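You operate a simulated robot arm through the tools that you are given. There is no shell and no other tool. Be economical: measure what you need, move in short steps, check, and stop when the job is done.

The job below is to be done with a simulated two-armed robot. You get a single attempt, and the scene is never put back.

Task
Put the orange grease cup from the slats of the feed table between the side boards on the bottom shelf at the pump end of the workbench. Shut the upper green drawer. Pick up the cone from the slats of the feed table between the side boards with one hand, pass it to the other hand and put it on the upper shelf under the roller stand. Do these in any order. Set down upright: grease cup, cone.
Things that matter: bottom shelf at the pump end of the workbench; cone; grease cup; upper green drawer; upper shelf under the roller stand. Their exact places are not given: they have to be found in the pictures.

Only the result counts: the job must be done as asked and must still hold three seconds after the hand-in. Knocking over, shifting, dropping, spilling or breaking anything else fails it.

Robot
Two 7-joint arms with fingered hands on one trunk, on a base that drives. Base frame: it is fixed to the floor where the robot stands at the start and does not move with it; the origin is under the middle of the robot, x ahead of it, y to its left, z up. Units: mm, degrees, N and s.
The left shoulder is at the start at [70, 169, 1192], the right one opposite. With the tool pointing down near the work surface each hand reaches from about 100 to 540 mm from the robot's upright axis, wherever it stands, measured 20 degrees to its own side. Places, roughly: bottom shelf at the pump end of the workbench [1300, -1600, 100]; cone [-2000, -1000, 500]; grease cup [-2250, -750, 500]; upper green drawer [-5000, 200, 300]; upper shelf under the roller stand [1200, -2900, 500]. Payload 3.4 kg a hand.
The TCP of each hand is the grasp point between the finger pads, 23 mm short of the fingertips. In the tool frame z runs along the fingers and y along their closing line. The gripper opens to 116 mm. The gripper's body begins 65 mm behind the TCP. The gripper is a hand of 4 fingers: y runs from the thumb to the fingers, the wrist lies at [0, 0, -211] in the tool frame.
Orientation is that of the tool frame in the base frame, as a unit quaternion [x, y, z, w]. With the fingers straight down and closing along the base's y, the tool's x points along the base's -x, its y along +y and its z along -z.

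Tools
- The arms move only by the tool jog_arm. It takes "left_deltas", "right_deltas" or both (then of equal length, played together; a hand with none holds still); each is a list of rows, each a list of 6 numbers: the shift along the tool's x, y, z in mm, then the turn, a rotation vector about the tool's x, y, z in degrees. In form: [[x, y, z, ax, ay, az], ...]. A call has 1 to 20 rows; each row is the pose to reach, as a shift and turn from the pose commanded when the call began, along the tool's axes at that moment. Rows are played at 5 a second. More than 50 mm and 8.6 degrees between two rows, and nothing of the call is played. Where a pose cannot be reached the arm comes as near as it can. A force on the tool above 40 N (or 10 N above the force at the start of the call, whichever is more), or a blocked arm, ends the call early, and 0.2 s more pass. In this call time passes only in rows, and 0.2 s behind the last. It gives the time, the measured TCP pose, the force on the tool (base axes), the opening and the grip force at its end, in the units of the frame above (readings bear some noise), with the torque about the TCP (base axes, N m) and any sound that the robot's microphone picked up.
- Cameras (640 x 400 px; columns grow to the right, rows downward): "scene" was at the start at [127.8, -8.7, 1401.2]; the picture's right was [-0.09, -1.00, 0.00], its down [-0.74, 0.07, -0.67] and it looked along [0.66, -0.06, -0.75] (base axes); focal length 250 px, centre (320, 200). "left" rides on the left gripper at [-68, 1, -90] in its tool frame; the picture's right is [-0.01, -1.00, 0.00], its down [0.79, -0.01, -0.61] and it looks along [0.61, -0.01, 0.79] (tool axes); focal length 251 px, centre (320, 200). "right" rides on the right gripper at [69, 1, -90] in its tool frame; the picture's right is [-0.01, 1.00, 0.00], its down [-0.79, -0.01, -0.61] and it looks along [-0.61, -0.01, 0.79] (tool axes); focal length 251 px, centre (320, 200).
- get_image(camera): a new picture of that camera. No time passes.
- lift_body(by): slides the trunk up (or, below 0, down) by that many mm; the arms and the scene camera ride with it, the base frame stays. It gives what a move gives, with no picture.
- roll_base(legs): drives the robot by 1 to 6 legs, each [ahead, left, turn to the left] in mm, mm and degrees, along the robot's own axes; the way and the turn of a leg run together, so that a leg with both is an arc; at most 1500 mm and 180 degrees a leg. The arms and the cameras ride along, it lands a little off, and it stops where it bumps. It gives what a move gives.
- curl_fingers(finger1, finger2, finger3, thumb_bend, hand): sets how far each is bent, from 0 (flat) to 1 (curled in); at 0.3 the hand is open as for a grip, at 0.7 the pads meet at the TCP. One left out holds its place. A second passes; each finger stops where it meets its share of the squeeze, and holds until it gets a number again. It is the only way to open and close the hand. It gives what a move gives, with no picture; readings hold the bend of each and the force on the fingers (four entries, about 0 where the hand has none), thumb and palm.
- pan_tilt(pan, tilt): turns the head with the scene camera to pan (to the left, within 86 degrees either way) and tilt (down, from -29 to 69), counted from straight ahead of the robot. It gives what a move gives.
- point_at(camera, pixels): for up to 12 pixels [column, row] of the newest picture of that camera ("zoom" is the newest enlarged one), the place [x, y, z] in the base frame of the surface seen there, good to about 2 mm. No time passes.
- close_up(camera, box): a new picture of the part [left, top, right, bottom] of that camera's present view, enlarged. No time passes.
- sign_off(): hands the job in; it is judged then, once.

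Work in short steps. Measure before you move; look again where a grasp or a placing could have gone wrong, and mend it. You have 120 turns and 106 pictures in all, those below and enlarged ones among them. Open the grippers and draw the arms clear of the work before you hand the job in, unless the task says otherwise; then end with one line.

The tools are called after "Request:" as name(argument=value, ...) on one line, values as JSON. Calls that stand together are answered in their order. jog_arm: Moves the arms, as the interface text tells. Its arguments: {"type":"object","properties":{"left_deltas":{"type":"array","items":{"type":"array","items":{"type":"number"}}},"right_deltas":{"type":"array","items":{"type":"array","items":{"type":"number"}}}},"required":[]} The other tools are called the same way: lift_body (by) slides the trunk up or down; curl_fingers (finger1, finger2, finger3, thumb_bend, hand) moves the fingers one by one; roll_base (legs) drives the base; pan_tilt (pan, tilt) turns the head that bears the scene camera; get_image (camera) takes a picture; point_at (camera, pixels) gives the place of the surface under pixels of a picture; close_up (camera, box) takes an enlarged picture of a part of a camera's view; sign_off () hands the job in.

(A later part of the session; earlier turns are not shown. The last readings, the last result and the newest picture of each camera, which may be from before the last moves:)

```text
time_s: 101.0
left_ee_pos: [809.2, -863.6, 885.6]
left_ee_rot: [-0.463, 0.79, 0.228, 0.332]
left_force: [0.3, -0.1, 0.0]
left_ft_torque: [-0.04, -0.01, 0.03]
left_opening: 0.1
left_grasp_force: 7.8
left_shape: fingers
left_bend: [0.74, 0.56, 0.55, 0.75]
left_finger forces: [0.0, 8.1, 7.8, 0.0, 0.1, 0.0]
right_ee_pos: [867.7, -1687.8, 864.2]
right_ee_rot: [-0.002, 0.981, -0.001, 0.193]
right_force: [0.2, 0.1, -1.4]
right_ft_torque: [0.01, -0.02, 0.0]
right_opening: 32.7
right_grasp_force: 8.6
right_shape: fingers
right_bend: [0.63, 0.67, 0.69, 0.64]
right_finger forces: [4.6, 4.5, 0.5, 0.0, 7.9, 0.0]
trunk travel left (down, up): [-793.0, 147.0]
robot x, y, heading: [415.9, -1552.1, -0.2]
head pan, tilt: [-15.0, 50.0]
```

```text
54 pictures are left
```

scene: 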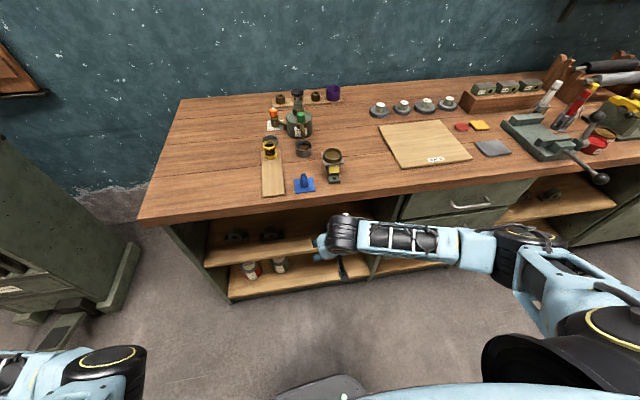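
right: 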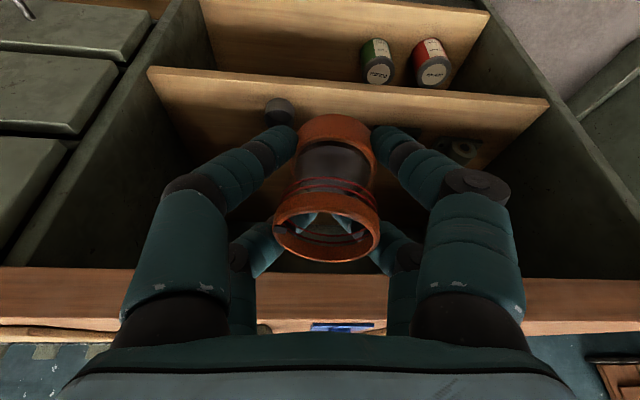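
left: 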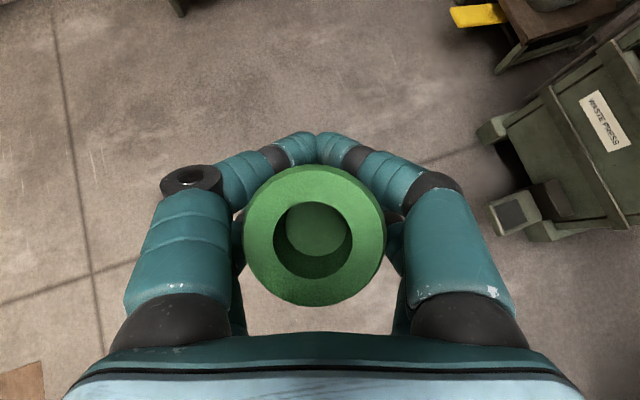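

Limits are ±400 per call; I lower in two steps and measure the free bottom-shelf area at px (290,30).

Request:
point_at(camera="right", pixels=[[290, 30], [215, 20], [210, 50], [200, 10], [350, 60], [300, 85], [160, 80], [130, 120], [380, 80], [275, 110]])

Request:
lift_body(by=-400)

Request:
lift_body(by=-240)

Request:
get_image(camera="right")

Request:
get_image(camera="scene")

```text
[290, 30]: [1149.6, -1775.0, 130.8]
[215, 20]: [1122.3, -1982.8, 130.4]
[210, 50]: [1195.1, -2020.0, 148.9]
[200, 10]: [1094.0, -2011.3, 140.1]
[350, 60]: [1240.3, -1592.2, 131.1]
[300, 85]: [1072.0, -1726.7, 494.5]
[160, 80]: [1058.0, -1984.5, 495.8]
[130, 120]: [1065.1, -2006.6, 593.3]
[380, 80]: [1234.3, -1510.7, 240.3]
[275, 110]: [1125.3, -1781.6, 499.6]
```

```text
time_s: 104.8
left_ee_pos: [808.1, -862.7, 484.1]
left_ee_rot: [-0.462, 0.79, 0.227, 0.332]
left_force: [0.0, 0.0, 0.8]
left_ft_torque: [-0.01, -0.01, -0.04]
left_opening: 0.1
left_grasp_force: 7.5
left_shape: fingers
left_bend: [0.74, 0.56, 0.55, 0.75]
left_finger forces: [0.0, 8.1, 7.9, 0.1, 0.2, 0.0]
right_ee_pos: [867.6, -1689.1, 464.3]
right_ee_rot: [0.0, 0.981, -0.001, 0.193]
right_force: [-0.2, -1.0, -1.6]
right_ft_torque: [-0.02, -0.01, -0.03]
right_opening: 32.6
right_grasp_force: 8.1
right_shape: fingers
right_bend: [0.63, 0.67, 0.69, 0.64]
right_finger forces: [4.5, 4.5, 0.4, 0.1, 7.8, 0.0]
trunk travel left (down, up): [-393.0, 547.0]
robot x, y, heading: [414.2, -1552.0, -0.4]
head pan, tilt: [-15.0, 50.0]
```

```text
time_s: 107.3
left_ee_pos: [809.0, -862.5, 244.5]
left_ee_rot: [-0.464, 0.789, 0.229, 0.332]
left_force: [0.2, 0.0, -0.8]
left_ft_torque: [0.01, -0.03, -0.01]
left_opening: 0.0
left_grasp_force: 7.7
left_shape: fingers
left_bend: [0.74, 0.56, 0.55, 0.75]
left_finger forces: [0.0, 8.1, 7.9, 0.0, 0.2, 0.1]
right_ee_pos: [868.6, -1689.5, 225.6]
right_ee_rot: [0.0, 0.981, -0.001, 0.193]
right_force: [0.0, 0.1, -1.2]
right_ft_torque: [-0.01, -0.03, -0.01]
right_opening: 32.8
right_grasp_force: 8.7
right_shape: fingers
right_bend: [0.63, 0.67, 0.69, 0.64]
right_finger forces: [4.6, 4.5, 0.5, 0.0, 7.8, 0.0]
trunk travel left (down, up): [-153.0, 787.0]
robot x, y, heading: [416.4, -1548.6, -0.0]
head pan, tilt: [-15.0, 50.0]
```

```text
53 pictures are left
```

right: 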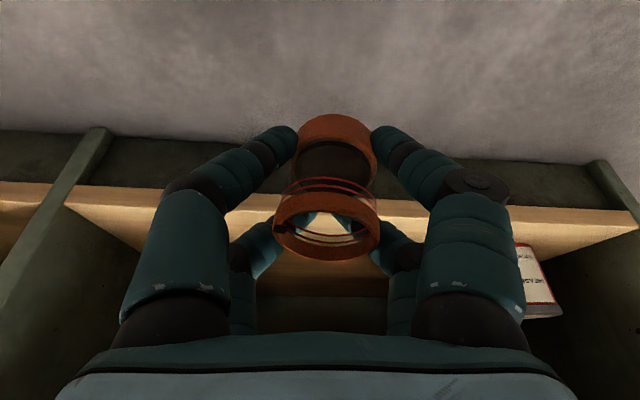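

```text
52 pictures are left
```

scene: 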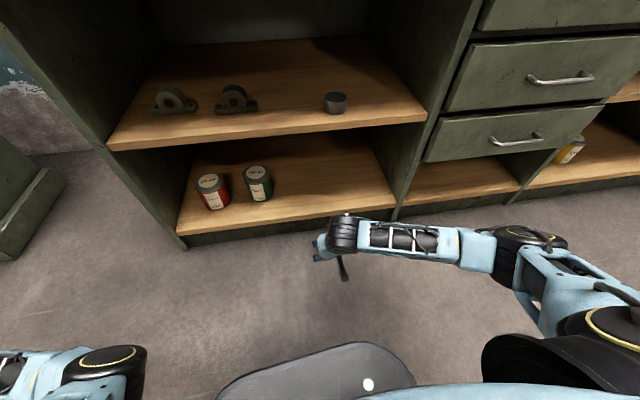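

I measure the right forearm/elbow to see whether it clears the bench front when advancing.

Request:
point_at(camera="scene", pixels=[[340, 235], [400, 240], [475, 250], [525, 235], [350, 380], [200, 240], [300, 215], [330, 125]])

```text
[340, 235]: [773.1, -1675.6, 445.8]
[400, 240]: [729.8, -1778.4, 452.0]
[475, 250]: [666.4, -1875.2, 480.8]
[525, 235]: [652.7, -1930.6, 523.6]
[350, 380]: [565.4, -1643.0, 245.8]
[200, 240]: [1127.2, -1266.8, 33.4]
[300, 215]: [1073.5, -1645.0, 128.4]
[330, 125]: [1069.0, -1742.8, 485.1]
```

Everything will clear. I lower 40 mm and roll forward 300 mm so the cup goes over the shelf.

Request:
lift_body(by=-38)

Request:
roll_base(legs=[[300, 0, 0]])

Request:
get_image(camera="right")

Request:
get_image(camera="scene")

```text
time_s: 108.1
left_ee_pos: [809.5, -862.2, 206.5]
left_ee_rot: [-0.463, 0.79, 0.228, 0.332]
left_force: [-0.6, 0.6, -0.8]
left_ft_torque: [0.02, -0.04, 0.03]
left_opening: 0.4
left_grasp_force: 8.0
left_shape: fingers
left_bend: [0.74, 0.56, 0.55, 0.75]
left_finger forces: [0.0, 8.2, 7.9, 0.1, 0.2, 0.0]
right_ee_pos: [868.0, -1689.1, 185.8]
right_ee_rot: [0.0, 0.981, 0.0, 0.193]
right_force: [0.1, -0.1, -1.1]
right_ft_torque: [-0.02, 0.05, 0.0]
right_opening: 32.6
right_grasp_force: 9.2
right_shape: fingers
right_bend: [0.63, 0.67, 0.69, 0.64]
right_finger forces: [4.7, 4.5, 0.5, 0.0, 7.8, 0.0]
trunk travel left (down, up): [-115.0, 825.0]
robot x, y, heading: [414.7, -1549.8, -0.2]
head pan, tilt: [-15.0, 50.0]
```

```text
time_s: 110.1
left_ee_pos: [1107.2, -865.6, 206.6]
left_ee_rot: [-0.463, 0.79, 0.227, 0.332]
left_force: [0.1, 0.0, 0.0]
left_ft_torque: [-0.01, 0.01, 0.0]
left_opening: 0.0
left_grasp_force: 7.6
left_shape: fingers
left_bend: [0.74, 0.56, 0.55, 0.75]
left_finger forces: [0.1, 8.1, 7.8, 0.0, 0.2, 0.1]
right_ee_pos: [1166.6, -1689.8, 186.9]
right_ee_rot: [0.0, 0.981, -0.001, 0.193]
right_force: [-0.3, 0.0, -1.0]
right_ft_torque: [-0.05, -0.01, 0.0]
right_opening: 32.8
right_grasp_force: 8.4
right_shape: fingers
right_bend: [0.63, 0.67, 0.69, 0.64]
right_finger forces: [4.6, 4.5, 0.5, 0.0, 7.8, 0.1]
trunk travel left (down, up): [-115.0, 825.0]
robot x, y, heading: [712.8, -1552.8, -0.1]
head pan, tilt: [-15.0, 50.0]
```

```text
51 pictures are left
```

right: 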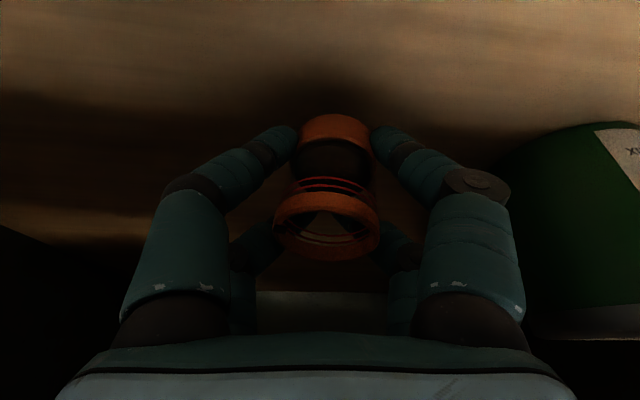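

```text
50 pictures are left
```

scene: 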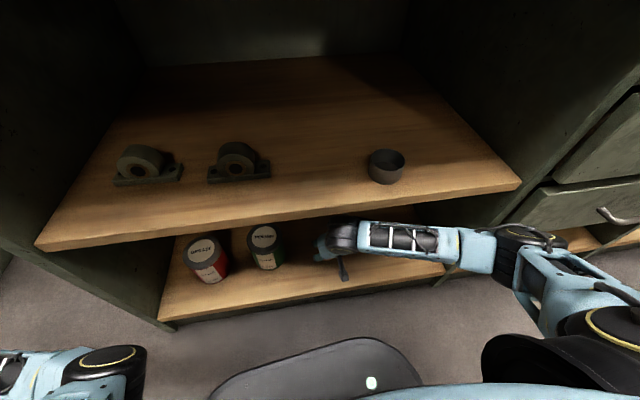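

The cup is over the shelf ~20 mm above. I lower gently in small rows.

Request:
jog_arm(right_deltas=[[3, 0, 8, 0, 0, 0], [6, 0, 14, 0, 0, 0], [7, 0, 17, 0, 0, 0]])

```text
time_s: 110.9
left_ee_pos: [1106.6, -863.1, 206.0]
left_ee_rot: [-0.463, 0.79, 0.227, 0.332]
left_force: [0.1, 0.5, -0.5]
left_ft_torque: [-0.01, 0.05, 0.02]
left_opening: 0.0
left_grasp_force: 8.1
left_shape: fingers
left_bend: [0.74, 0.56, 0.55, 0.75]
left_finger forces: [0.0, 8.1, 7.9, 0.0, 0.1, 0.0]
right_ee_pos: [1166.6, -1687.7, 167.5]
right_ee_rot: [-0.001, 0.981, -0.001, 0.193]
right_force: [-0.3, -0.2, -0.5]
right_ft_torque: [0.02, 0.01, 0.01]
right_opening: 33.0
right_grasp_force: 8.3
right_shape: fingers
right_bend: [0.63, 0.67, 0.69, 0.64]
right_finger forces: [4.6, 4.5, 0.5, 0.1, 7.8, 0.0]
trunk travel left (down, up): [-115.0, 825.0]
robot x, y, heading: [713.3, -1552.7, -0.2]
head pan, tilt: [-15.0, 50.0]
```

Not in contact yet; I step down 2 mm at a time.

Request:
jog_arm(right_deltas=[[0.8, 0, 2, 0, 0, 0]])

Request:
jog_arm(right_deltas=[[0.8, 0, 2, 0, 0, 0]])

Request:
close_up(camera="right", box=[220, 80, 440, 280])

```text
time_s: 111.3
left_ee_pos: [1105.9, -864.0, 206.7]
left_ee_rot: [-0.463, 0.79, 0.227, 0.332]
left_force: [0.7, 0.8, -0.4]
left_ft_torque: [-0.05, 0.0, -0.06]
left_opening: 0.1
left_grasp_force: 8.2
left_shape: fingers
left_bend: [0.74, 0.56, 0.55, 0.75]
left_finger forces: [0.1, 8.1, 7.9, 0.1, 0.2, 0.0]
right_ee_pos: [1166.7, -1689.3, 166.4]
right_ee_rot: [0.0, 0.981, 0.0, 0.192]
right_force: [0.9, -0.1, -1.2]
right_ft_torque: [0.01, 0.0, -0.03]
right_opening: 32.9
right_grasp_force: 8.6
right_shape: fingers
right_bend: [0.63, 0.67, 0.69, 0.64]
right_finger forces: [4.5, 4.5, 0.4, 0.0, 7.8, 0.1]
trunk travel left (down, up): [-115.0, 825.0]
robot x, y, heading: [712.4, -1550.8, -0.2]
head pan, tilt: [-15.0, 50.0]
```

```text
time_s: 111.7
left_ee_pos: [1106.2, -863.6, 206.9]
left_ee_rot: [-0.463, 0.79, 0.228, 0.332]
left_force: [-0.3, -0.4, 0.5]
left_ft_torque: [0.0, 0.01, 0.02]
left_opening: 0.0
left_grasp_force: 8.0
left_shape: fingers
left_bend: [0.74, 0.56, 0.55, 0.75]
left_finger forces: [0.1, 8.1, 7.9, 0.0, 0.3, 0.0]
right_ee_pos: [1167.4, -1688.9, 164.3]
right_ee_rot: [-0.001, 0.981, -0.001, 0.193]
right_force: [1.2, -0.5, 4.4]
right_ft_torque: [-0.03, 0.06, 0.01]
right_opening: 32.1
right_grasp_force: 10.8
right_shape: fingers
right_bend: [0.63, 0.67, 0.69, 0.64]
right_finger forces: [5.2, 6.8, 0.6, 0.1, 9.1, 0.1]
trunk travel left (down, up): [-115.0, 825.0]
robot x, y, heading: [715.2, -1551.5, -0.2]
head pan, tilt: [-15.0, 50.0]
```

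```text
2.00 times, centred on (330, 180) of right
```

zoom: 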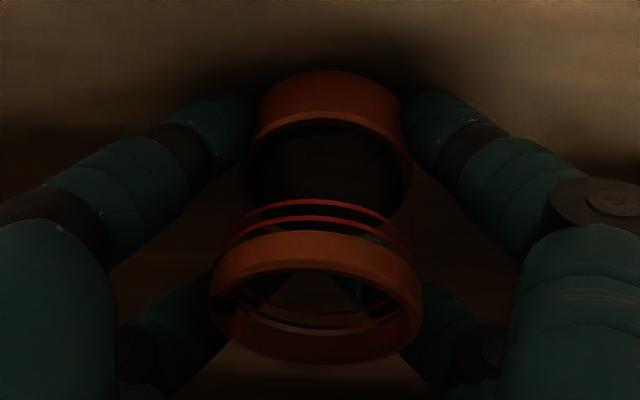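

Contact (force up ~5 N). I open the right hand partway, then fully.

Request:
curl_fingers(hand="right", finger1=0.5, finger2=0.5, finger3=0.5, thumb_bend=0.5)

Request:
get_image(camera="right")

```text
time_s: 112.7
left_ee_pos: [1107.3, -864.1, 207.1]
left_ee_rot: [-0.464, 0.789, 0.228, 0.332]
left_force: [-0.5, 0.9, 0.1]
left_ft_torque: [-0.01, 0.04, -0.01]
left_opening: 0.0
left_grasp_force: 7.9
left_shape: fingers
left_bend: [0.74, 0.56, 0.55, 0.75]
left_finger forces: [0.0, 8.1, 7.9, 0.0, 0.2, 0.1]
right_ee_pos: [1166.6, -1688.0, 165.2]
right_ee_rot: [-0.001, 0.981, -0.001, 0.194]
right_force: [-0.1, -0.6, 18.2]
right_ft_torque: [0.26, 0.2, 0.01]
right_opening: 50.4
right_grasp_force: 9.1
right_shape: fingers
right_bend: [0.55, 0.5, 0.5, 0.51]
right_finger forces: [13.6, 0.1, 0.1, 0.1, 5.0, 0.1]
trunk travel left (down, up): [-115.0, 825.0]
robot x, y, heading: [714.7, -1549.9, -0.1]
head pan, tilt: [-15.0, 50.0]
```

```text
48 pictures are left
```

right: 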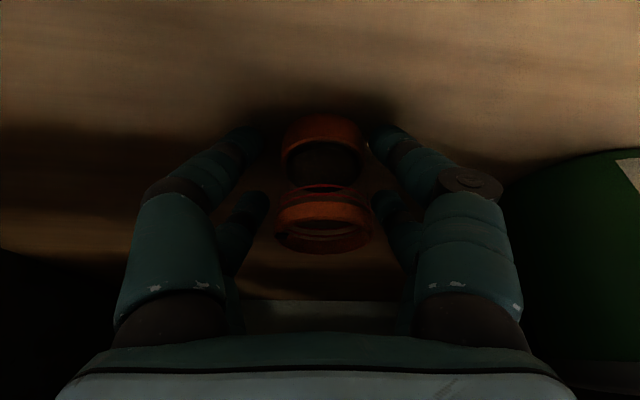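

Cup stands alone; fingertip 1 is pressing the shelf, so I raise 8 mm and open fully.

Request:
jog_arm(right_deltas=[[-3, 0, -7.4, 0, 0, 0]])

Request:
curl_fingers(hand="right", finger1=0.3, finger2=0.3, finger3=0.3, thumb_bend=0.3)

Request:
get_image(camera="right")

```text
time_s: 113.1
left_ee_pos: [1105.7, -863.3, 206.4]
left_ee_rot: [-0.464, 0.789, 0.228, 0.331]
left_force: [0.5, 0.2, -0.8]
left_ft_torque: [-0.01, -0.01, 0.02]
left_opening: 0.1
left_grasp_force: 7.6
left_shape: fingers
left_bend: [0.74, 0.56, 0.55, 0.75]
left_finger forces: [0.0, 8.2, 7.9, 0.0, 0.1, 0.1]
right_ee_pos: [1165.9, -1689.4, 171.7]
right_ee_rot: [0.0, 0.981, -0.002, 0.192]
right_force: [0.6, -0.4, -0.1]
right_ft_torque: [-0.04, -0.01, 0.01]
right_opening: 57.8
right_grasp_force: 0.1
right_shape: fingers
right_bend: [0.5, 0.5, 0.5, 0.5]
right_finger forces: [0.0, 0.0, 0.1, 0.0, 0.0, 0.0]
trunk travel left (down, up): [-115.0, 825.0]
robot x, y, heading: [716.0, -1552.8, -0.3]
head pan, tilt: [-15.0, 50.0]
```

```text
time_s: 114.1
left_ee_pos: [1106.5, -863.4, 207.2]
left_ee_rot: [-0.463, 0.79, 0.227, 0.332]
left_force: [-0.7, -0.7, 0.3]
left_ft_torque: [0.01, 0.0, 0.0]
left_opening: 0.0
left_grasp_force: 8.0
left_shape: fingers
left_bend: [0.74, 0.56, 0.55, 0.75]
left_finger forces: [0.0, 8.0, 7.9, 0.0, 0.3, 0.1]
right_ee_pos: [1166.2, -1688.3, 171.8]
right_ee_rot: [-0.001, 0.981, 0.0, 0.193]
right_force: [-0.1, 0.8, -0.1]
right_ft_torque: [-0.01, -0.03, 0.03]
right_opening: 116.5
right_grasp_force: 0.0
right_shape: fingers
right_bend: [0.3, 0.3, 0.3, 0.3]
right_finger forces: [0.1, 0.0, 0.0, 0.0, 0.0, 0.0]
trunk travel left (down, up): [-115.0, 825.0]
robot x, y, heading: [710.2, -1553.6, 0.1]
head pan, tilt: [-15.0, 50.0]
```

```text
47 pictures are left
```

right: 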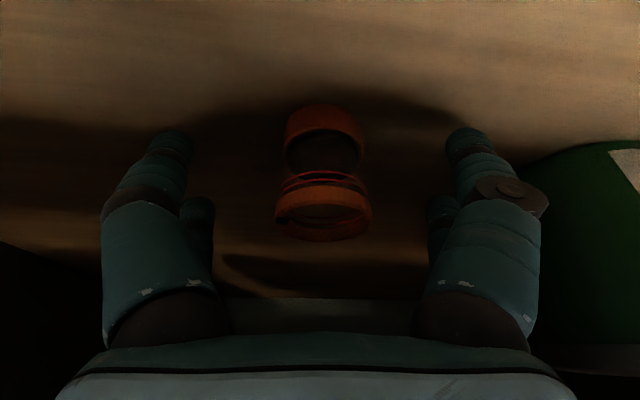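

The cup stands upright with open fingers each side. I back the base out straight by 300 mm and check.

Request:
roll_base(legs=[[-300, 0, 0]])

Request:
lift_body(by=380)

Request:
pan_tilt(pan=-15, tilt=45)

Request:
get_image(camera="scene")

Request:
get_image(camera="left")

```text
time_s: 116.2
left_ee_pos: [807.7, -864.1, 206.4]
left_ee_rot: [-0.463, 0.79, 0.228, 0.331]
left_force: [-0.1, 0.3, 0.6]
left_ft_torque: [0.01, 0.02, 0.03]
left_opening: 0.0
left_grasp_force: 8.3
left_shape: fingers
left_bend: [0.74, 0.56, 0.55, 0.75]
left_finger forces: [0.1, 8.1, 7.8, 0.0, 0.3, 0.0]
right_ee_pos: [866.1, -1689.3, 172.4]
right_ee_rot: [0.0, 0.981, 0.0, 0.192]
right_force: [-0.1, 0.4, 0.8]
right_ft_torque: [0.02, -0.01, 0.0]
right_opening: 116.5
right_grasp_force: 0.0
right_shape: fingers
right_bend: [0.3, 0.3, 0.3, 0.3]
right_finger forces: [0.0, 0.0, 0.1, 0.0, 0.1, 0.1]
trunk travel left (down, up): [-115.0, 825.0]
robot x, y, heading: [411.4, -1550.0, -0.2]
head pan, tilt: [-15.0, 50.0]
```

```text
time_s: 119.8
left_ee_pos: [807.8, -863.0, 586.3]
left_ee_rot: [-0.462, 0.79, 0.227, 0.332]
left_force: [0.8, -0.7, -0.2]
left_ft_torque: [0.03, 0.02, 0.01]
left_opening: 0.0
left_grasp_force: 7.8
left_shape: fingers
left_bend: [0.74, 0.56, 0.55, 0.75]
left_finger forces: [0.0, 8.1, 7.9, 0.0, 0.2, 0.1]
right_ee_pos: [866.3, -1688.8, 550.5]
right_ee_rot: [0.0, 0.981, -0.001, 0.193]
right_force: [0.7, -0.4, -0.6]
right_ft_torque: [-0.04, 0.02, 0.0]
right_opening: 116.6
right_grasp_force: 0.0
right_shape: fingers
right_bend: [0.3, 0.3, 0.3, 0.3]
right_finger forces: [0.0, 0.1, 0.0, 0.0, 0.1, 0.0]
trunk travel left (down, up): [-495.0, 445.0]
robot x, y, heading: [415.6, -1550.0, -0.3]
head pan, tilt: [-15.0, 50.0]
```

```text
time_s: 120.5
left_ee_pos: [808.0, -863.3, 588.1]
left_ee_rot: [-0.463, 0.79, 0.228, 0.332]
left_force: [-0.8, 0.5, 0.0]
left_ft_torque: [-0.01, 0.01, -0.01]
left_opening: 0.0
left_grasp_force: 8.3
left_shape: fingers
left_bend: [0.74, 0.56, 0.55, 0.75]
left_finger forces: [0.0, 8.2, 7.8, 0.0, 0.2, 0.1]
right_ee_pos: [866.8, -1688.6, 553.0]
right_ee_rot: [0.0, 0.981, -0.001, 0.193]
right_force: [-0.6, 0.0, 0.1]
right_ft_torque: [-0.02, -0.02, -0.02]
right_opening: 116.5
right_grasp_force: 0.0
right_shape: fingers
right_bend: [0.3, 0.3, 0.3, 0.3]
right_finger forces: [0.1, 0.1, 0.0, 0.1, 0.0, 0.0]
trunk travel left (down, up): [-495.0, 445.0]
robot x, y, heading: [411.8, -1549.4, 0.0]
head pan, tilt: [-15.0, 45.0]
```

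```text
46 pictures are left
```

scene: 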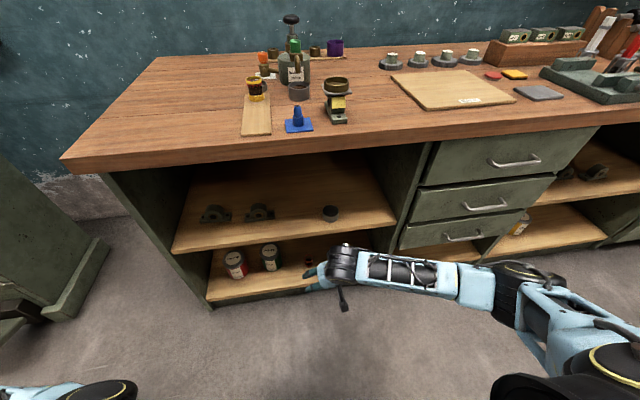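

```text
45 pictures are left
```

left: 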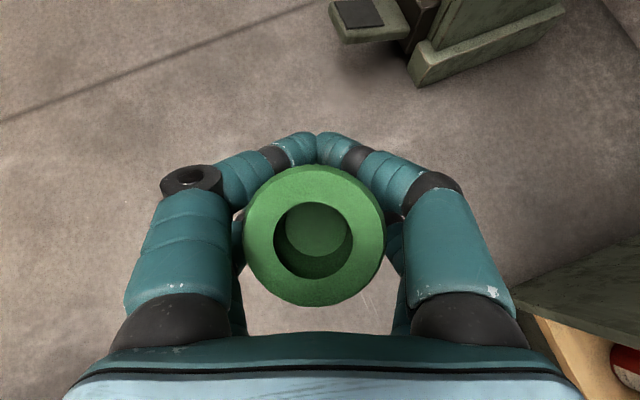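

The cup stands on the bottom shelf (px 308,263). Now I look at the left arm posture to plan the handover.

Request:
pan_tilt(pan=60, tilt=45)

Request:
get_image(camera="scene")

```text
time_s: 122.0
left_ee_pos: [808.1, -863.9, 586.9]
left_ee_rot: [-0.462, 0.79, 0.227, 0.332]
left_force: [0.3, 0.2, 0.1]
left_ft_torque: [-0.02, 0.01, 0.01]
left_opening: 0.0
left_grasp_force: 7.7
left_shape: fingers
left_bend: [0.74, 0.56, 0.55, 0.75]
left_finger forces: [0.0, 8.1, 7.9, 0.1, 0.2, 0.0]
right_ee_pos: [866.2, -1688.9, 552.2]
right_ee_rot: [0.0, 0.981, 0.0, 0.193]
right_force: [0.3, -0.2, -0.3]
right_ft_torque: [-0.01, 0.03, -0.02]
right_opening: 116.5
right_grasp_force: 0.1
right_shape: fingers
right_bend: [0.3, 0.3, 0.3, 0.3]
right_finger forces: [0.0, 0.0, 0.0, 0.0, 0.0, 0.0]
trunk travel left (down, up): [-495.0, 445.0]
robot x, y, heading: [409.3, -1547.6, -0.4]
head pan, tilt: [60.0, 45.0]
```

```text
44 pictures are left
```

scene: 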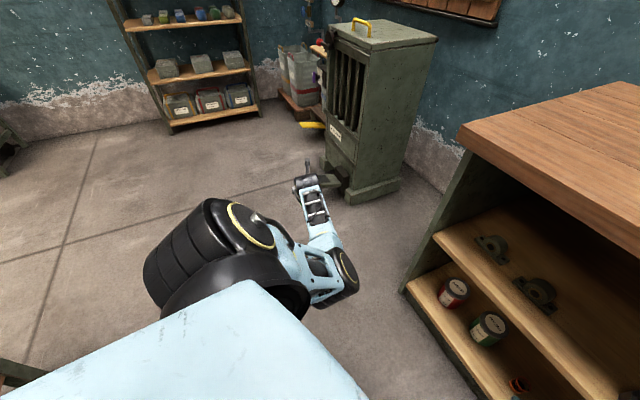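

The left elbow sits on the inner side, so I must keep that arm extended. I back off 260 mm for space, then swing the left arm back to the front while raising the hand 120 mm.

Request:
roll_base(legs=[[-260, 0, 0]])

Request:
jog_arm(left_deltas=[[-7, -47.1, -13.9, 3.31, -0.24, 3.05], [-11.4, -93.4, -30.4, 6.6, -0.48, 6.1], [-13.3, -139, -49.7, 9.9, -0.7, 9.15], [-12.7, -183.4, -71.6, 13.2, -0.95, 12.2], [-9.7, -226.4, -96, 16.55, -1.2, 15.25], [-4.4, -267.7, -122.8, 19.9, -1.4, 18.3], [3.2, -307, -151.8, 23.2, -1.7, 21.3], [13, -344, -183.2, 26.5, -1.9, 24.4], [24.8, -378.8, -216.4, 29.8, -2.15, 27.4], [38.4, -410.8, -251.6, 33.1, -2.4, 30.5]])

Request:
pan_tilt(pan=10, tilt=45)

Request:
get_image(camera="scene")

```text
time_s: 123.8
left_ee_pos: [542.6, -862.2, 587.0]
left_ee_rot: [-0.463, 0.789, 0.228, 0.333]
left_force: [0.7, -1.0, 0.0]
left_ft_torque: [-0.01, 0.02, 0.04]
left_opening: 0.0
left_grasp_force: 8.2
left_shape: fingers
left_bend: [0.74, 0.56, 0.55, 0.75]
left_finger forces: [0.1, 8.2, 8.0, 0.0, 0.2, 0.0]
right_ee_pos: [604.4, -1686.6, 553.3]
right_ee_rot: [-0.001, 0.981, 0.0, 0.193]
right_force: [-0.3, 0.1, -0.4]
right_ft_torque: [0.01, 0.03, 0.04]
right_opening: 116.2
right_grasp_force: 0.0
right_shape: fingers
right_bend: [0.3, 0.3, 0.3, 0.3]
right_finger forces: [0.0, 0.0, 0.1, 0.0, 0.0, 0.0]
trunk travel left (down, up): [-495.0, 445.0]
robot x, y, heading: [147.6, -1548.5, 0.3]
head pan, tilt: [60.0, 45.0]
```

```text
time_s: 126.2
left_ee_pos: [814.9, -1203.1, 725.9]
left_ee_rot: [-0.137, 0.897, 0.113, 0.405]
left_force: [0.4, -0.2, 1.0]
left_ft_torque: [0.01, -0.01, 0.02]
left_opening: 0.0
left_grasp_force: 8.2
left_shape: fingers
left_bend: [0.74, 0.56, 0.55, 0.75]
left_finger forces: [0.0, 8.0, 8.0, 0.0, 0.1, 0.0]
right_ee_pos: [603.4, -1687.0, 552.3]
right_ee_rot: [0.0, 0.981, -0.001, 0.192]
right_force: [-0.3, 0.7, -0.1]
right_ft_torque: [-0.03, 0.01, -0.02]
right_opening: 116.8
right_grasp_force: 0.0
right_shape: fingers
right_bend: [0.3, 0.3, 0.3, 0.3]
right_finger forces: [0.1, 0.1, 0.0, 0.0, 0.0, 0.1]
trunk travel left (down, up): [-495.0, 445.0]
robot x, y, heading: [152.7, -1547.8, 0.1]
head pan, tilt: [60.0, 45.0]
stopped in row 10 (left hand): the arm was blocked; the commanded pose is now the measured one
```

```text
time_s: 127.4
left_ee_pos: [814.6, -1202.4, 724.5]
left_ee_rot: [-0.136, 0.897, 0.113, 0.404]
left_force: [-0.4, 0.5, -0.2]
left_ft_torque: [0.02, -0.03, -0.01]
left_opening: 0.1
left_grasp_force: 7.8
left_shape: fingers
left_bend: [0.74, 0.56, 0.55, 0.75]
left_finger forces: [0.0, 8.1, 8.0, 0.0, 0.0, 0.1]
right_ee_pos: [603.3, -1686.9, 551.7]
right_ee_rot: [-0.001, 0.981, -0.001, 0.192]
right_force: [1.1, 0.4, -0.5]
right_ft_torque: [0.02, 0.02, -0.01]
right_opening: 116.6
right_grasp_force: 0.1
right_shape: fingers
right_bend: [0.3, 0.3, 0.3, 0.3]
right_finger forces: [0.0, 0.0, 0.0, 0.0, 0.0, 0.0]
trunk travel left (down, up): [-495.0, 445.0]
robot x, y, heading: [148.9, -1549.3, -0.3]
head pan, tilt: [10.0, 45.0]
```

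```text
43 pictures are left
```

scene: 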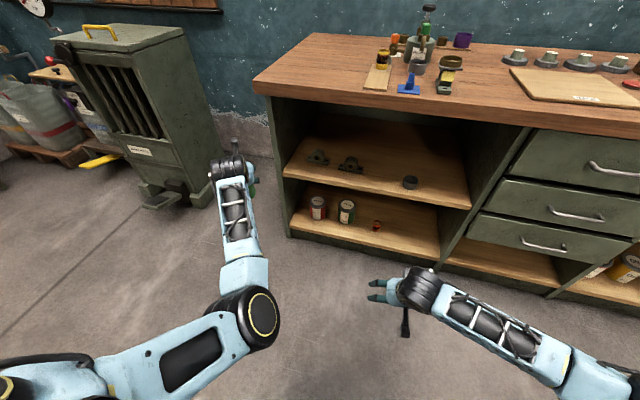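

Now I turn the left hand inward about its wrist (about 70° yaw), which brings the cone toward the middle without moving the elbow.

Request:
jog_arm(left_deltas=[[-1.6, -19.5, -0.9, 5.3, -0.65, 4.5], [-1.6, -38.9, -3.7, 10.6, -1.3, 9.0], [0, -58, -8.2, 15.9, -1.95, 13.6], [2.9, -76.3, -14.4, 21.2, -2.6, 18.1], [7.4, -93.7, -22.1, 26.5, -3.3, 22.6], [13.4, -109.9, -31.4, 31.8, -3.9, 27.1], [20.7, -124.6, -42, 37, -4.6, 31.7], [29.2, -137.7, -53.9, 42.3, -5.2, 36.2], [38.9, -148.9, -66.8, 47.6, -5.9, 40.7], [49.5, -158.1, -80.5, 52.9, -6.5, 45.2]])

Request:
get_image(camera="scene")

```text
time_s: 129.6
left_ee_pos: [779.7, -1388.8, 725.0]
left_ee_rot: [0.405, 0.811, -0.145, 0.396]
left_force: [0.7, 0.0, -0.4]
left_ft_torque: [0.0, -0.03, 0.0]
left_opening: 0.0
left_grasp_force: 7.5
left_shape: fingers
left_bend: [0.74, 0.56, 0.55, 0.75]
left_finger forces: [0.0, 7.9, 7.9, 0.0, 0.1, 0.1]
right_ee_pos: [603.5, -1686.3, 551.3]
right_ee_rot: [0.0, 0.981, -0.001, 0.192]
right_force: [0.6, -0.4, 0.3]
right_ft_torque: [-0.01, -0.01, -0.01]
right_opening: 116.5
right_grasp_force: 0.1
right_shape: fingers
right_bend: [0.3, 0.3, 0.3, 0.3]
right_finger forces: [0.1, 0.0, 0.0, 0.0, 0.0, 0.0]
trunk travel left (down, up): [-495.0, 445.0]
robot x, y, heading: [148.1, -1551.2, -0.5]
head pan, tilt: [10.0, 45.0]
```

```text
42 pictures are left
```

scene: 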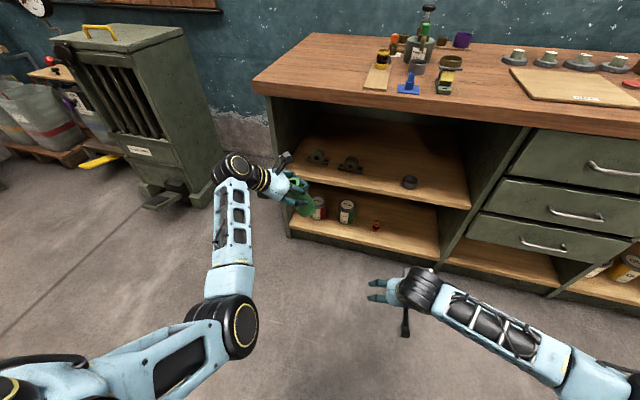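

The hand turned freely and the cone is now near the middle. I zoom on it and measure.

Request:
close_up(camera="scene", box=[210, 130, 370, 240])

Request:
get_image(camera="left")

```text
3.64 times, centred on (290, 185) of scene
```

zoom: 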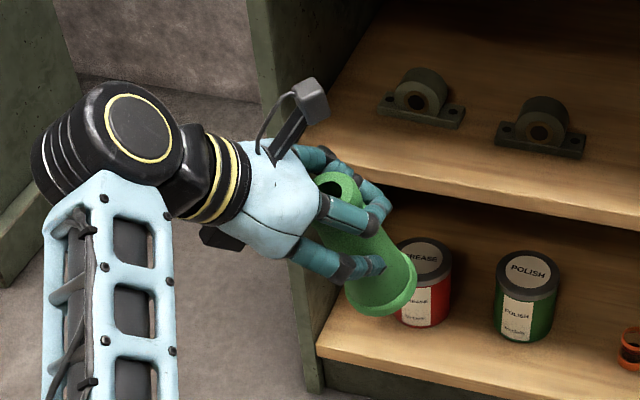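

```text
40 pictures are left
```

left: 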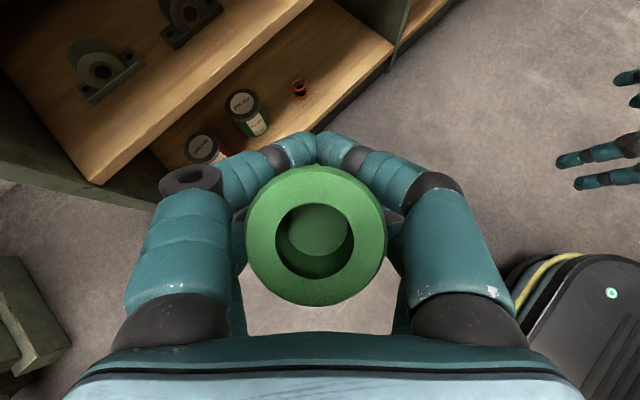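

I measure rim and base points of the held cone to find its place and tilt.

Request:
point_at(camera="zoom", pixels=[[340, 178], [355, 195], [322, 190], [415, 275], [350, 300], [385, 312], [372, 285], [395, 255], [360, 262], [400, 308]])

Request:
point_at(camera="left", pixels=[[255, 235], [378, 235], [316, 180], [316, 296], [280, 200], [350, 275]])

```text
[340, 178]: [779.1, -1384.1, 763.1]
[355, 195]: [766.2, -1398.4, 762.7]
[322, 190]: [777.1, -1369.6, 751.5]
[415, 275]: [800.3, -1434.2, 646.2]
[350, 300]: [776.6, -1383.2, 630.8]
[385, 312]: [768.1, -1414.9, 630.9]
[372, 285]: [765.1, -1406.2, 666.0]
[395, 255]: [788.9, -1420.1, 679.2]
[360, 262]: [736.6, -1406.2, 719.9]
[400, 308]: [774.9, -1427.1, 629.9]
```

```text
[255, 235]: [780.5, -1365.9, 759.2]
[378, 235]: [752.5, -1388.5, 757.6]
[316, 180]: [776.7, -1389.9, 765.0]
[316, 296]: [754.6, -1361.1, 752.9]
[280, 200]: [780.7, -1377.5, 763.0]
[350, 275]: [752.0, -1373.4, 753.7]
```

The cone leans ~18° toward the palm. I rotate the left hand 18° to make the cone upright.

Request:
jog_arm(left_deltas=[[0, 0, 0, 0.9, 6.1, -0.2], [0, 0, 0, 1.8, 12.2, -0.5], [0, 0, 0, 2.7, 18.3, -0.7], [0, 0, 0, 2.7, 18.3, -0.7]])

Request:
close_up(camera="scene", box=[210, 130, 370, 240])

Request:
get_image(camera="left")

Request:
point_at(camera="left", pixels=[[255, 235], [378, 235], [316, 180], [316, 296]])

```text
time_s: 130.6
left_ee_pos: [780.7, -1389.0, 724.3]
left_ee_rot: [0.424, 0.864, -0.098, 0.252]
left_force: [1.0, -0.6, -0.7]
left_ft_torque: [-0.01, 0.0, 0.01]
left_opening: 0.0
left_grasp_force: 8.3
left_shape: fingers
left_bend: [0.74, 0.56, 0.55, 0.75]
left_finger forces: [0.0, 7.8, 7.8, 0.1, 0.0, 0.0]
right_ee_pos: [603.1, -1686.4, 551.8]
right_ee_rot: [-0.001, 0.981, -0.001, 0.192]
right_force: [-0.7, 0.9, -0.3]
right_ft_torque: [0.03, -0.04, -0.03]
right_opening: 116.8
right_grasp_force: 0.0
right_shape: fingers
right_bend: [0.3, 0.3, 0.3, 0.3]
right_finger forces: [0.1, 0.0, 0.0, 0.0, 0.0, 0.0]
trunk travel left (down, up): [-495.0, 445.0]
robot x, y, heading: [148.9, -1552.2, -0.2]
head pan, tilt: [10.0, 45.0]
```

```text
3.64 times, centred on (290, 185) of scene
```

zoom: 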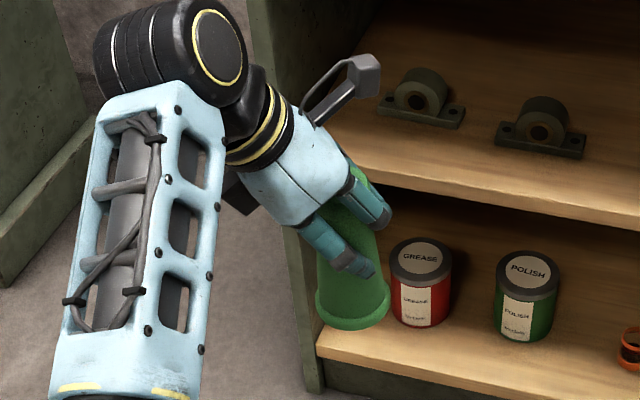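

```text
38 pictures are left
```

left: 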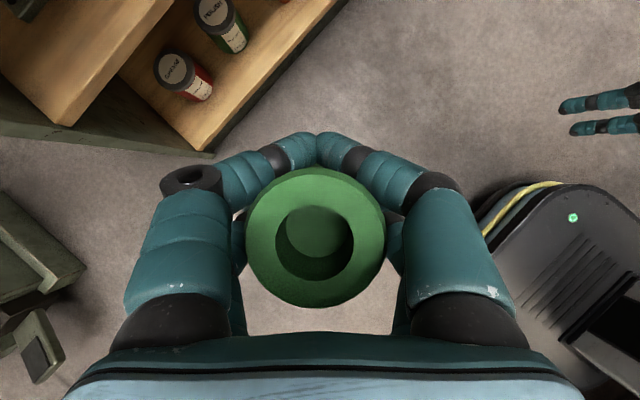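

```text
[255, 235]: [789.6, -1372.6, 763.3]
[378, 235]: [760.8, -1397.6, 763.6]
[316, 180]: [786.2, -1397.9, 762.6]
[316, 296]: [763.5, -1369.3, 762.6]
```

The cone is upright now (rim level at z 763, centre (775,-1385)). I turn the left hand 45° further inward to open a gap for the right hand.

Request:
jog_arm(left_deltas=[[-0.4, -14.3, -0.5, 3.9, -0.33, 6.4], [0.7, -28.5, -1.9, 7.8, -0.66, 12.8], [3.5, -42.5, -4.3, 11.7, -1, 19.2], [7.8, -55.7, -7.7, 15.6, -1.3, 25.6], [13.6, -68.1, -11.8, 19.5, -1.65, 32], [20.7, -79.6, -16.7, 23.4, -2, 38.4]])

Request:
pan_tilt(pan=0, tilt=45)

Request:
get_image(camera="scene")

Request:
get_image(camera="left")

Request:
point_at(camera="left", pixels=[[255, 235], [378, 235], [316, 180], [316, 296]])

```text
time_s: 132.0
left_ee_pos: [702.0, -1420.0, 725.6]
left_ee_rot: [0.724, 0.635, -0.188, 0.195]
left_force: [-0.1, 0.2, -0.8]
left_ft_torque: [0.0, -0.01, 0.03]
left_opening: 0.0
left_grasp_force: 8.1
left_shape: fingers
left_bend: [0.74, 0.56, 0.55, 0.75]
left_finger forces: [0.0, 7.8, 7.8, 0.1, 0.1, 0.0]
right_ee_pos: [605.0, -1686.9, 552.3]
right_ee_rot: [-0.001, 0.981, -0.001, 0.193]
right_force: [0.8, -0.2, 0.2]
right_ft_torque: [-0.03, -0.03, 0.03]
right_opening: 116.4
right_grasp_force: 0.0
right_shape: fingers
right_bend: [0.3, 0.3, 0.3, 0.3]
right_finger forces: [0.1, 0.0, 0.0, 0.0, 0.0, 0.0]
trunk travel left (down, up): [-495.0, 445.0]
robot x, y, heading: [148.7, -1549.2, -0.1]
head pan, tilt: [10.0, 45.0]
```

```text
time_s: 132.8
left_ee_pos: [702.8, -1420.4, 724.2]
left_ee_rot: [0.722, 0.636, -0.188, 0.196]
left_force: [0.0, 0.1, -0.2]
left_ft_torque: [-0.01, -0.01, 0.0]
left_opening: 0.0
left_grasp_force: 8.0
left_shape: fingers
left_bend: [0.74, 0.56, 0.55, 0.75]
left_finger forces: [0.0, 7.9, 7.8, 0.0, 0.1, 0.0]
right_ee_pos: [603.9, -1686.1, 552.2]
right_ee_rot: [0.0, 0.981, -0.001, 0.193]
right_force: [-0.3, 0.0, 1.0]
right_ft_torque: [-0.01, -0.01, -0.01]
right_opening: 116.7
right_grasp_force: 0.1
right_shape: fingers
right_bend: [0.3, 0.3, 0.3, 0.3]
right_finger forces: [0.0, 0.1, 0.0, 0.1, 0.1, 0.1]
trunk travel left (down, up): [-495.0, 445.0]
robot x, y, heading: [147.1, -1552.7, 0.0]
head pan, tilt: [0.0, 45.0]
```

```text
37 pictures are left
```

scene: 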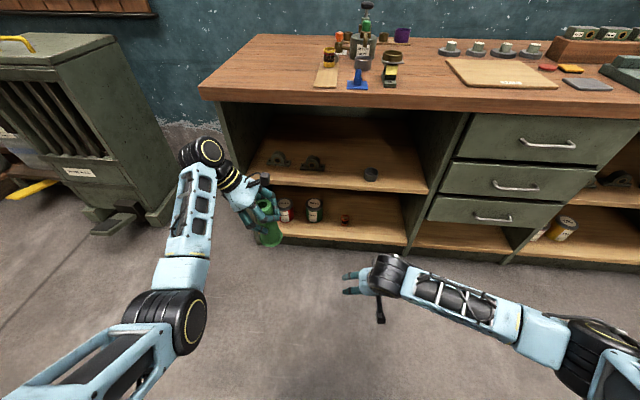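

```text
36 pictures are left
```

left: 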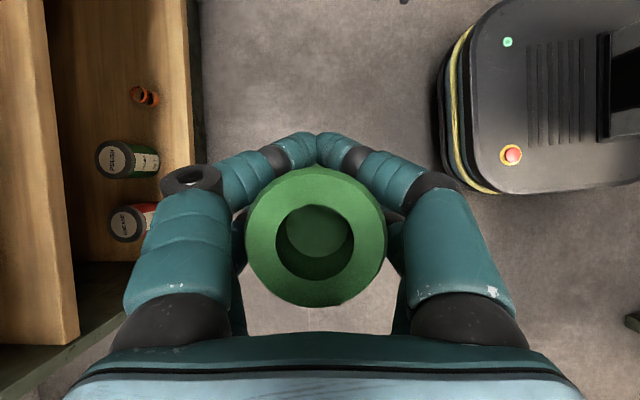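

```text
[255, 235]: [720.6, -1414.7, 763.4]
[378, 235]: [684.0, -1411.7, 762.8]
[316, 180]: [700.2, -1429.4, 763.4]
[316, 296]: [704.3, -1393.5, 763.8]
```

Left hand posture is good; cone axis (702,-1412), base z≈626. I zoom to see how low the left fingertips reach.

Request:
close_up(camera="scene", box=[220, 160, 320, 260])

Request:
point_at(camera="zoom", pixels=[[300, 335], [330, 300], [260, 340], [315, 380], [360, 265], [220, 330], [290, 300], [225, 280], [400, 260], [350, 330]])

```text
4.00 times, centred on (270, 210) of scene
```

zoom: 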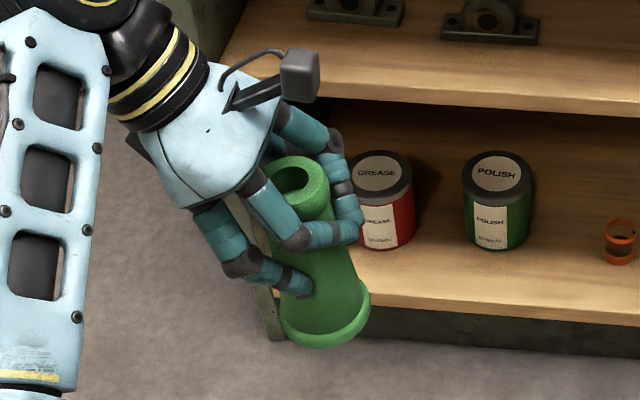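

```text
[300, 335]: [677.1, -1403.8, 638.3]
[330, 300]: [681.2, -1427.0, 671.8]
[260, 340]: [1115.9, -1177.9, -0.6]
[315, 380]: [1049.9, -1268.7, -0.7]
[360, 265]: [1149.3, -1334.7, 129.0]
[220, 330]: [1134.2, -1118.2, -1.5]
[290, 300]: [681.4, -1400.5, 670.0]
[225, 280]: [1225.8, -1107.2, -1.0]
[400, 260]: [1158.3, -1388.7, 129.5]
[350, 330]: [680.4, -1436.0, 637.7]
```

The lower ~45 mm of the cone is free. I orient the right hand (yaw 65°, pitch 25° down) at a point 150 mm back from the cone, z 672.

Request:
jog_arm(right_deltas=[[-7.8, 13.8, -9.8, -4.58, -3.79, -4.8], [-15.6, 27.6, -19.6, -9.16, -7.58, -9.6], [-23.4, 41.4, -29.4, -13.7, -11.4, -14.4], [-31.2, 55.2, -39.2, -18.3, -15.2, -19.2], [-39, 69, -49, -22.9, -18.9, -24], [-46.8, 82.8, -58.8, -27.5, -22.7, -28.8], [-54.6, 96.6, -68.6, -32.1, -26.5, -33.6], [-62.4, 110.4, -78.4, -36.6, -30.3, -38.4], [-70.2, 124.2, -88.2, -41.2, -34.1, -43.2], [-78, 138, -98, -45.8, -37.9, -48]])

Request:
get_image(camera="scene")

Request:
get_image(camera="right")

```text
time_s: 134.9
left_ee_pos: [702.6, -1418.8, 725.1]
left_ee_rot: [0.723, 0.636, -0.188, 0.195]
left_force: [0.5, 0.0, -0.3]
left_ft_torque: [-0.01, 0.03, 0.0]
left_opening: 0.2
left_grasp_force: 8.0
left_shape: fingers
left_bend: [0.74, 0.56, 0.55, 0.75]
left_finger forces: [0.0, 7.9, 7.8, 0.1, 0.1, 0.0]
right_ee_pos: [639.3, -1549.4, 671.2]
right_ee_rot: [-0.453, 0.712, 0.288, 0.453]
right_force: [-0.5, 0.6, -0.2]
right_ft_torque: [-0.03, 0.01, -0.01]
right_opening: 116.7
right_grasp_force: 0.0
right_shape: fingers
right_bend: [0.3, 0.3, 0.3, 0.3]
right_finger forces: [0.0, 0.0, 0.0, 0.0, 0.1, 0.1]
trunk travel left (down, up): [-495.0, 445.0]
robot x, y, heading: [149.7, -1548.3, -0.4]
head pan, tilt: [0.0, 45.0]
```

```text
34 pictures are left
```

scene: 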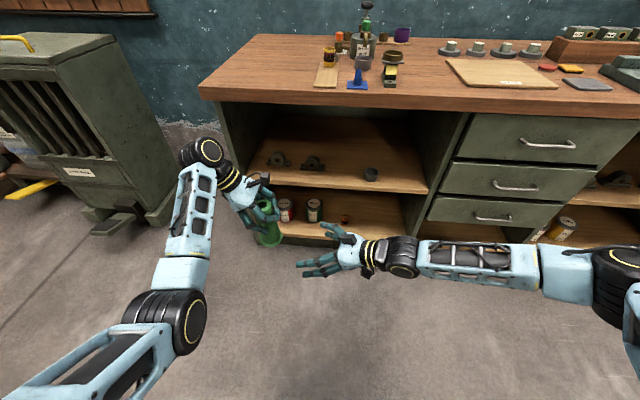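

```text
33 pictures are left
```

right: 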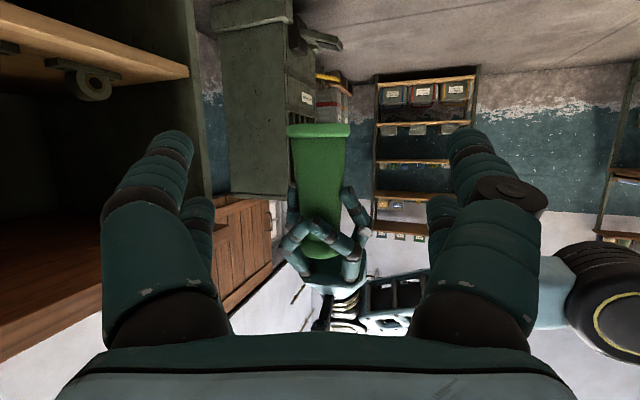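

The right camera sees the cone centred (px 320,180, base at top). I advance horizontally 95 mm first and check.

Request:
jog_arm(right_deltas=[[-20, 0, 43, 0, 0, 0], [-40, 0, 86, 0, 0, 0]])

Request:
get_image(camera="right")

```text
time_s: 135.6
left_ee_pos: [701.9, -1418.9, 725.3]
left_ee_rot: [0.723, 0.635, -0.189, 0.196]
left_force: [0.2, -0.6, -0.5]
left_ft_torque: [-0.02, -0.01, 0.0]
left_opening: 0.2
left_grasp_force: 7.7
left_shape: fingers
left_bend: [0.74, 0.56, 0.55, 0.75]
left_finger forces: [0.0, 7.7, 7.9, 0.1, 0.0, 0.0]
right_ee_pos: [678.5, -1462.6, 672.9]
right_ee_rot: [-0.453, 0.713, 0.288, 0.452]
right_force: [0.2, -0.2, -0.6]
right_ft_torque: [0.0, 0.03, 0.0]
right_opening: 116.8
right_grasp_force: 0.0
right_shape: fingers
right_bend: [0.3, 0.3, 0.3, 0.3]
right_finger forces: [0.1, 0.0, 0.0, 0.1, 0.1, 0.0]
trunk travel left (down, up): [-495.0, 445.0]
robot x, y, heading: [150.3, -1551.6, -0.1]
head pan, tilt: [0.0, 45.0]
```

```text
32 pictures are left
```

right: 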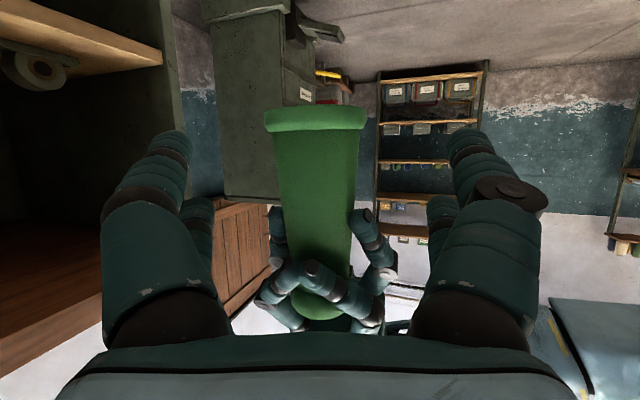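

I advance a further 45 mm with a slight lowering, staying clear of the left fingertips.

Request:
jog_arm(right_deltas=[[-7, 0, 21, 0, 0, 0], [-15, 0, 43, 0, 0, 0]])

Request:
get_image(camera="right")

Request:
close_up(camera="scene", box=[200, 150, 360, 270])

```text
time_s: 136.2
left_ee_pos: [702.3, -1419.4, 726.5]
left_ee_rot: [0.723, 0.635, -0.188, 0.196]
left_force: [-0.4, 0.0, -0.1]
left_ft_torque: [0.0, 0.02, 0.0]
left_opening: 0.2
left_grasp_force: 7.6
left_shape: fingers
left_bend: [0.74, 0.56, 0.55, 0.75]
left_finger forces: [0.1, 7.9, 7.7, 0.1, 0.0, 0.0]
right_ee_pos: [697.2, -1419.6, 668.3]
right_ee_rot: [-0.453, 0.712, 0.288, 0.452]
right_force: [0.3, 1.2, 0.3]
right_ft_torque: [0.0, -0.02, 0.0]
right_opening: 116.8
right_grasp_force: 0.1
right_shape: fingers
right_bend: [0.3, 0.3, 0.3, 0.3]
right_finger forces: [0.1, 0.0, 0.0, 0.1, 0.1, 0.0]
trunk travel left (down, up): [-495.0, 445.0]
robot x, y, heading: [150.0, -1547.9, -0.5]
head pan, tilt: [0.0, 45.0]
```

```text
31 pictures are left
```

right: 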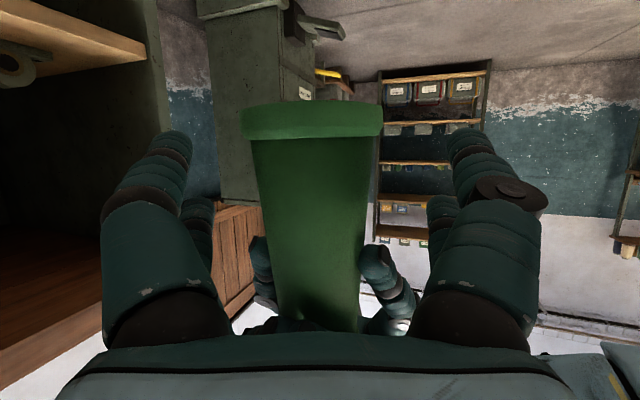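

```text
3.33 times, centred on (280, 210) of scene
```

zoom: 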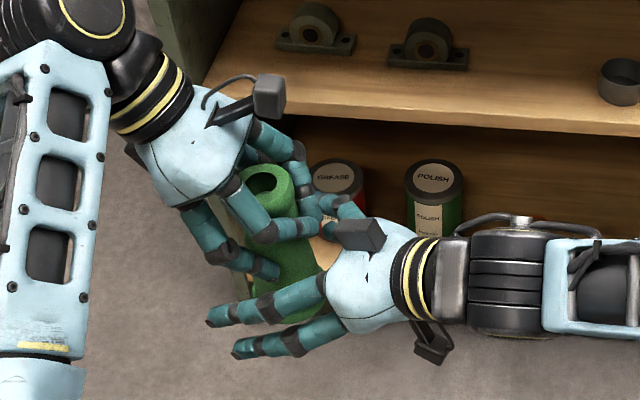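

The right hand straddles the cone well. I close the lower pair (finger1 and thumb) first.

Request:
curl_fingers(hand="right", finger1=0.72, thumb_bend=0.72)

Request:
get_image(camera="right")

```text
time_s: 137.2
left_ee_pos: [701.7, -1417.9, 725.9]
left_ee_rot: [0.723, 0.635, -0.188, 0.195]
left_force: [-7.2, 2.1, 1.9]
left_ft_torque: [0.12, 0.38, -0.09]
left_opening: 0.0
left_grasp_force: 9.4
left_shape: fingers
left_bend: [0.74, 0.57, 0.55, 0.75]
left_finger forces: [0.0, 5.8, 12.3, 0.0, 1.0, 0.2]
right_ee_pos: [696.8, -1420.1, 667.9]
right_ee_rot: [-0.454, 0.712, 0.288, 0.451]
right_force: [7.0, -2.4, -1.5]
right_ft_torque: [-0.02, 0.04, 0.03]
right_opening: 50.4
right_grasp_force: 14.5
right_shape: fingers
right_bend: [0.51, 0.3, 0.3, 0.56]
right_finger forces: [10.9, 0.0, 0.1, 0.0, 17.8, 0.0]
trunk travel left (down, up): [-495.0, 445.0]
robot x, y, heading: [150.0, -1550.9, -0.0]
head pan, tilt: [0.0, 45.0]
```

```text
29 pictures are left
```

right: 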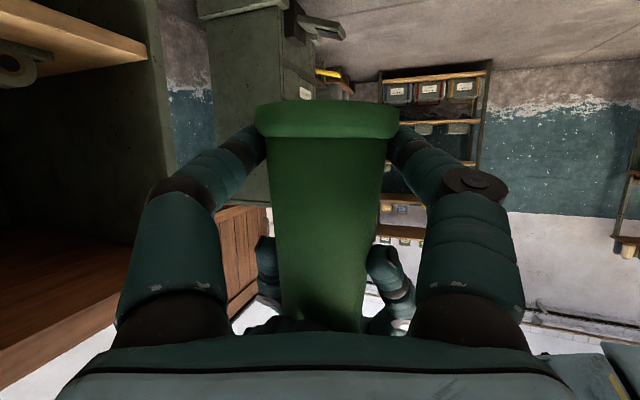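

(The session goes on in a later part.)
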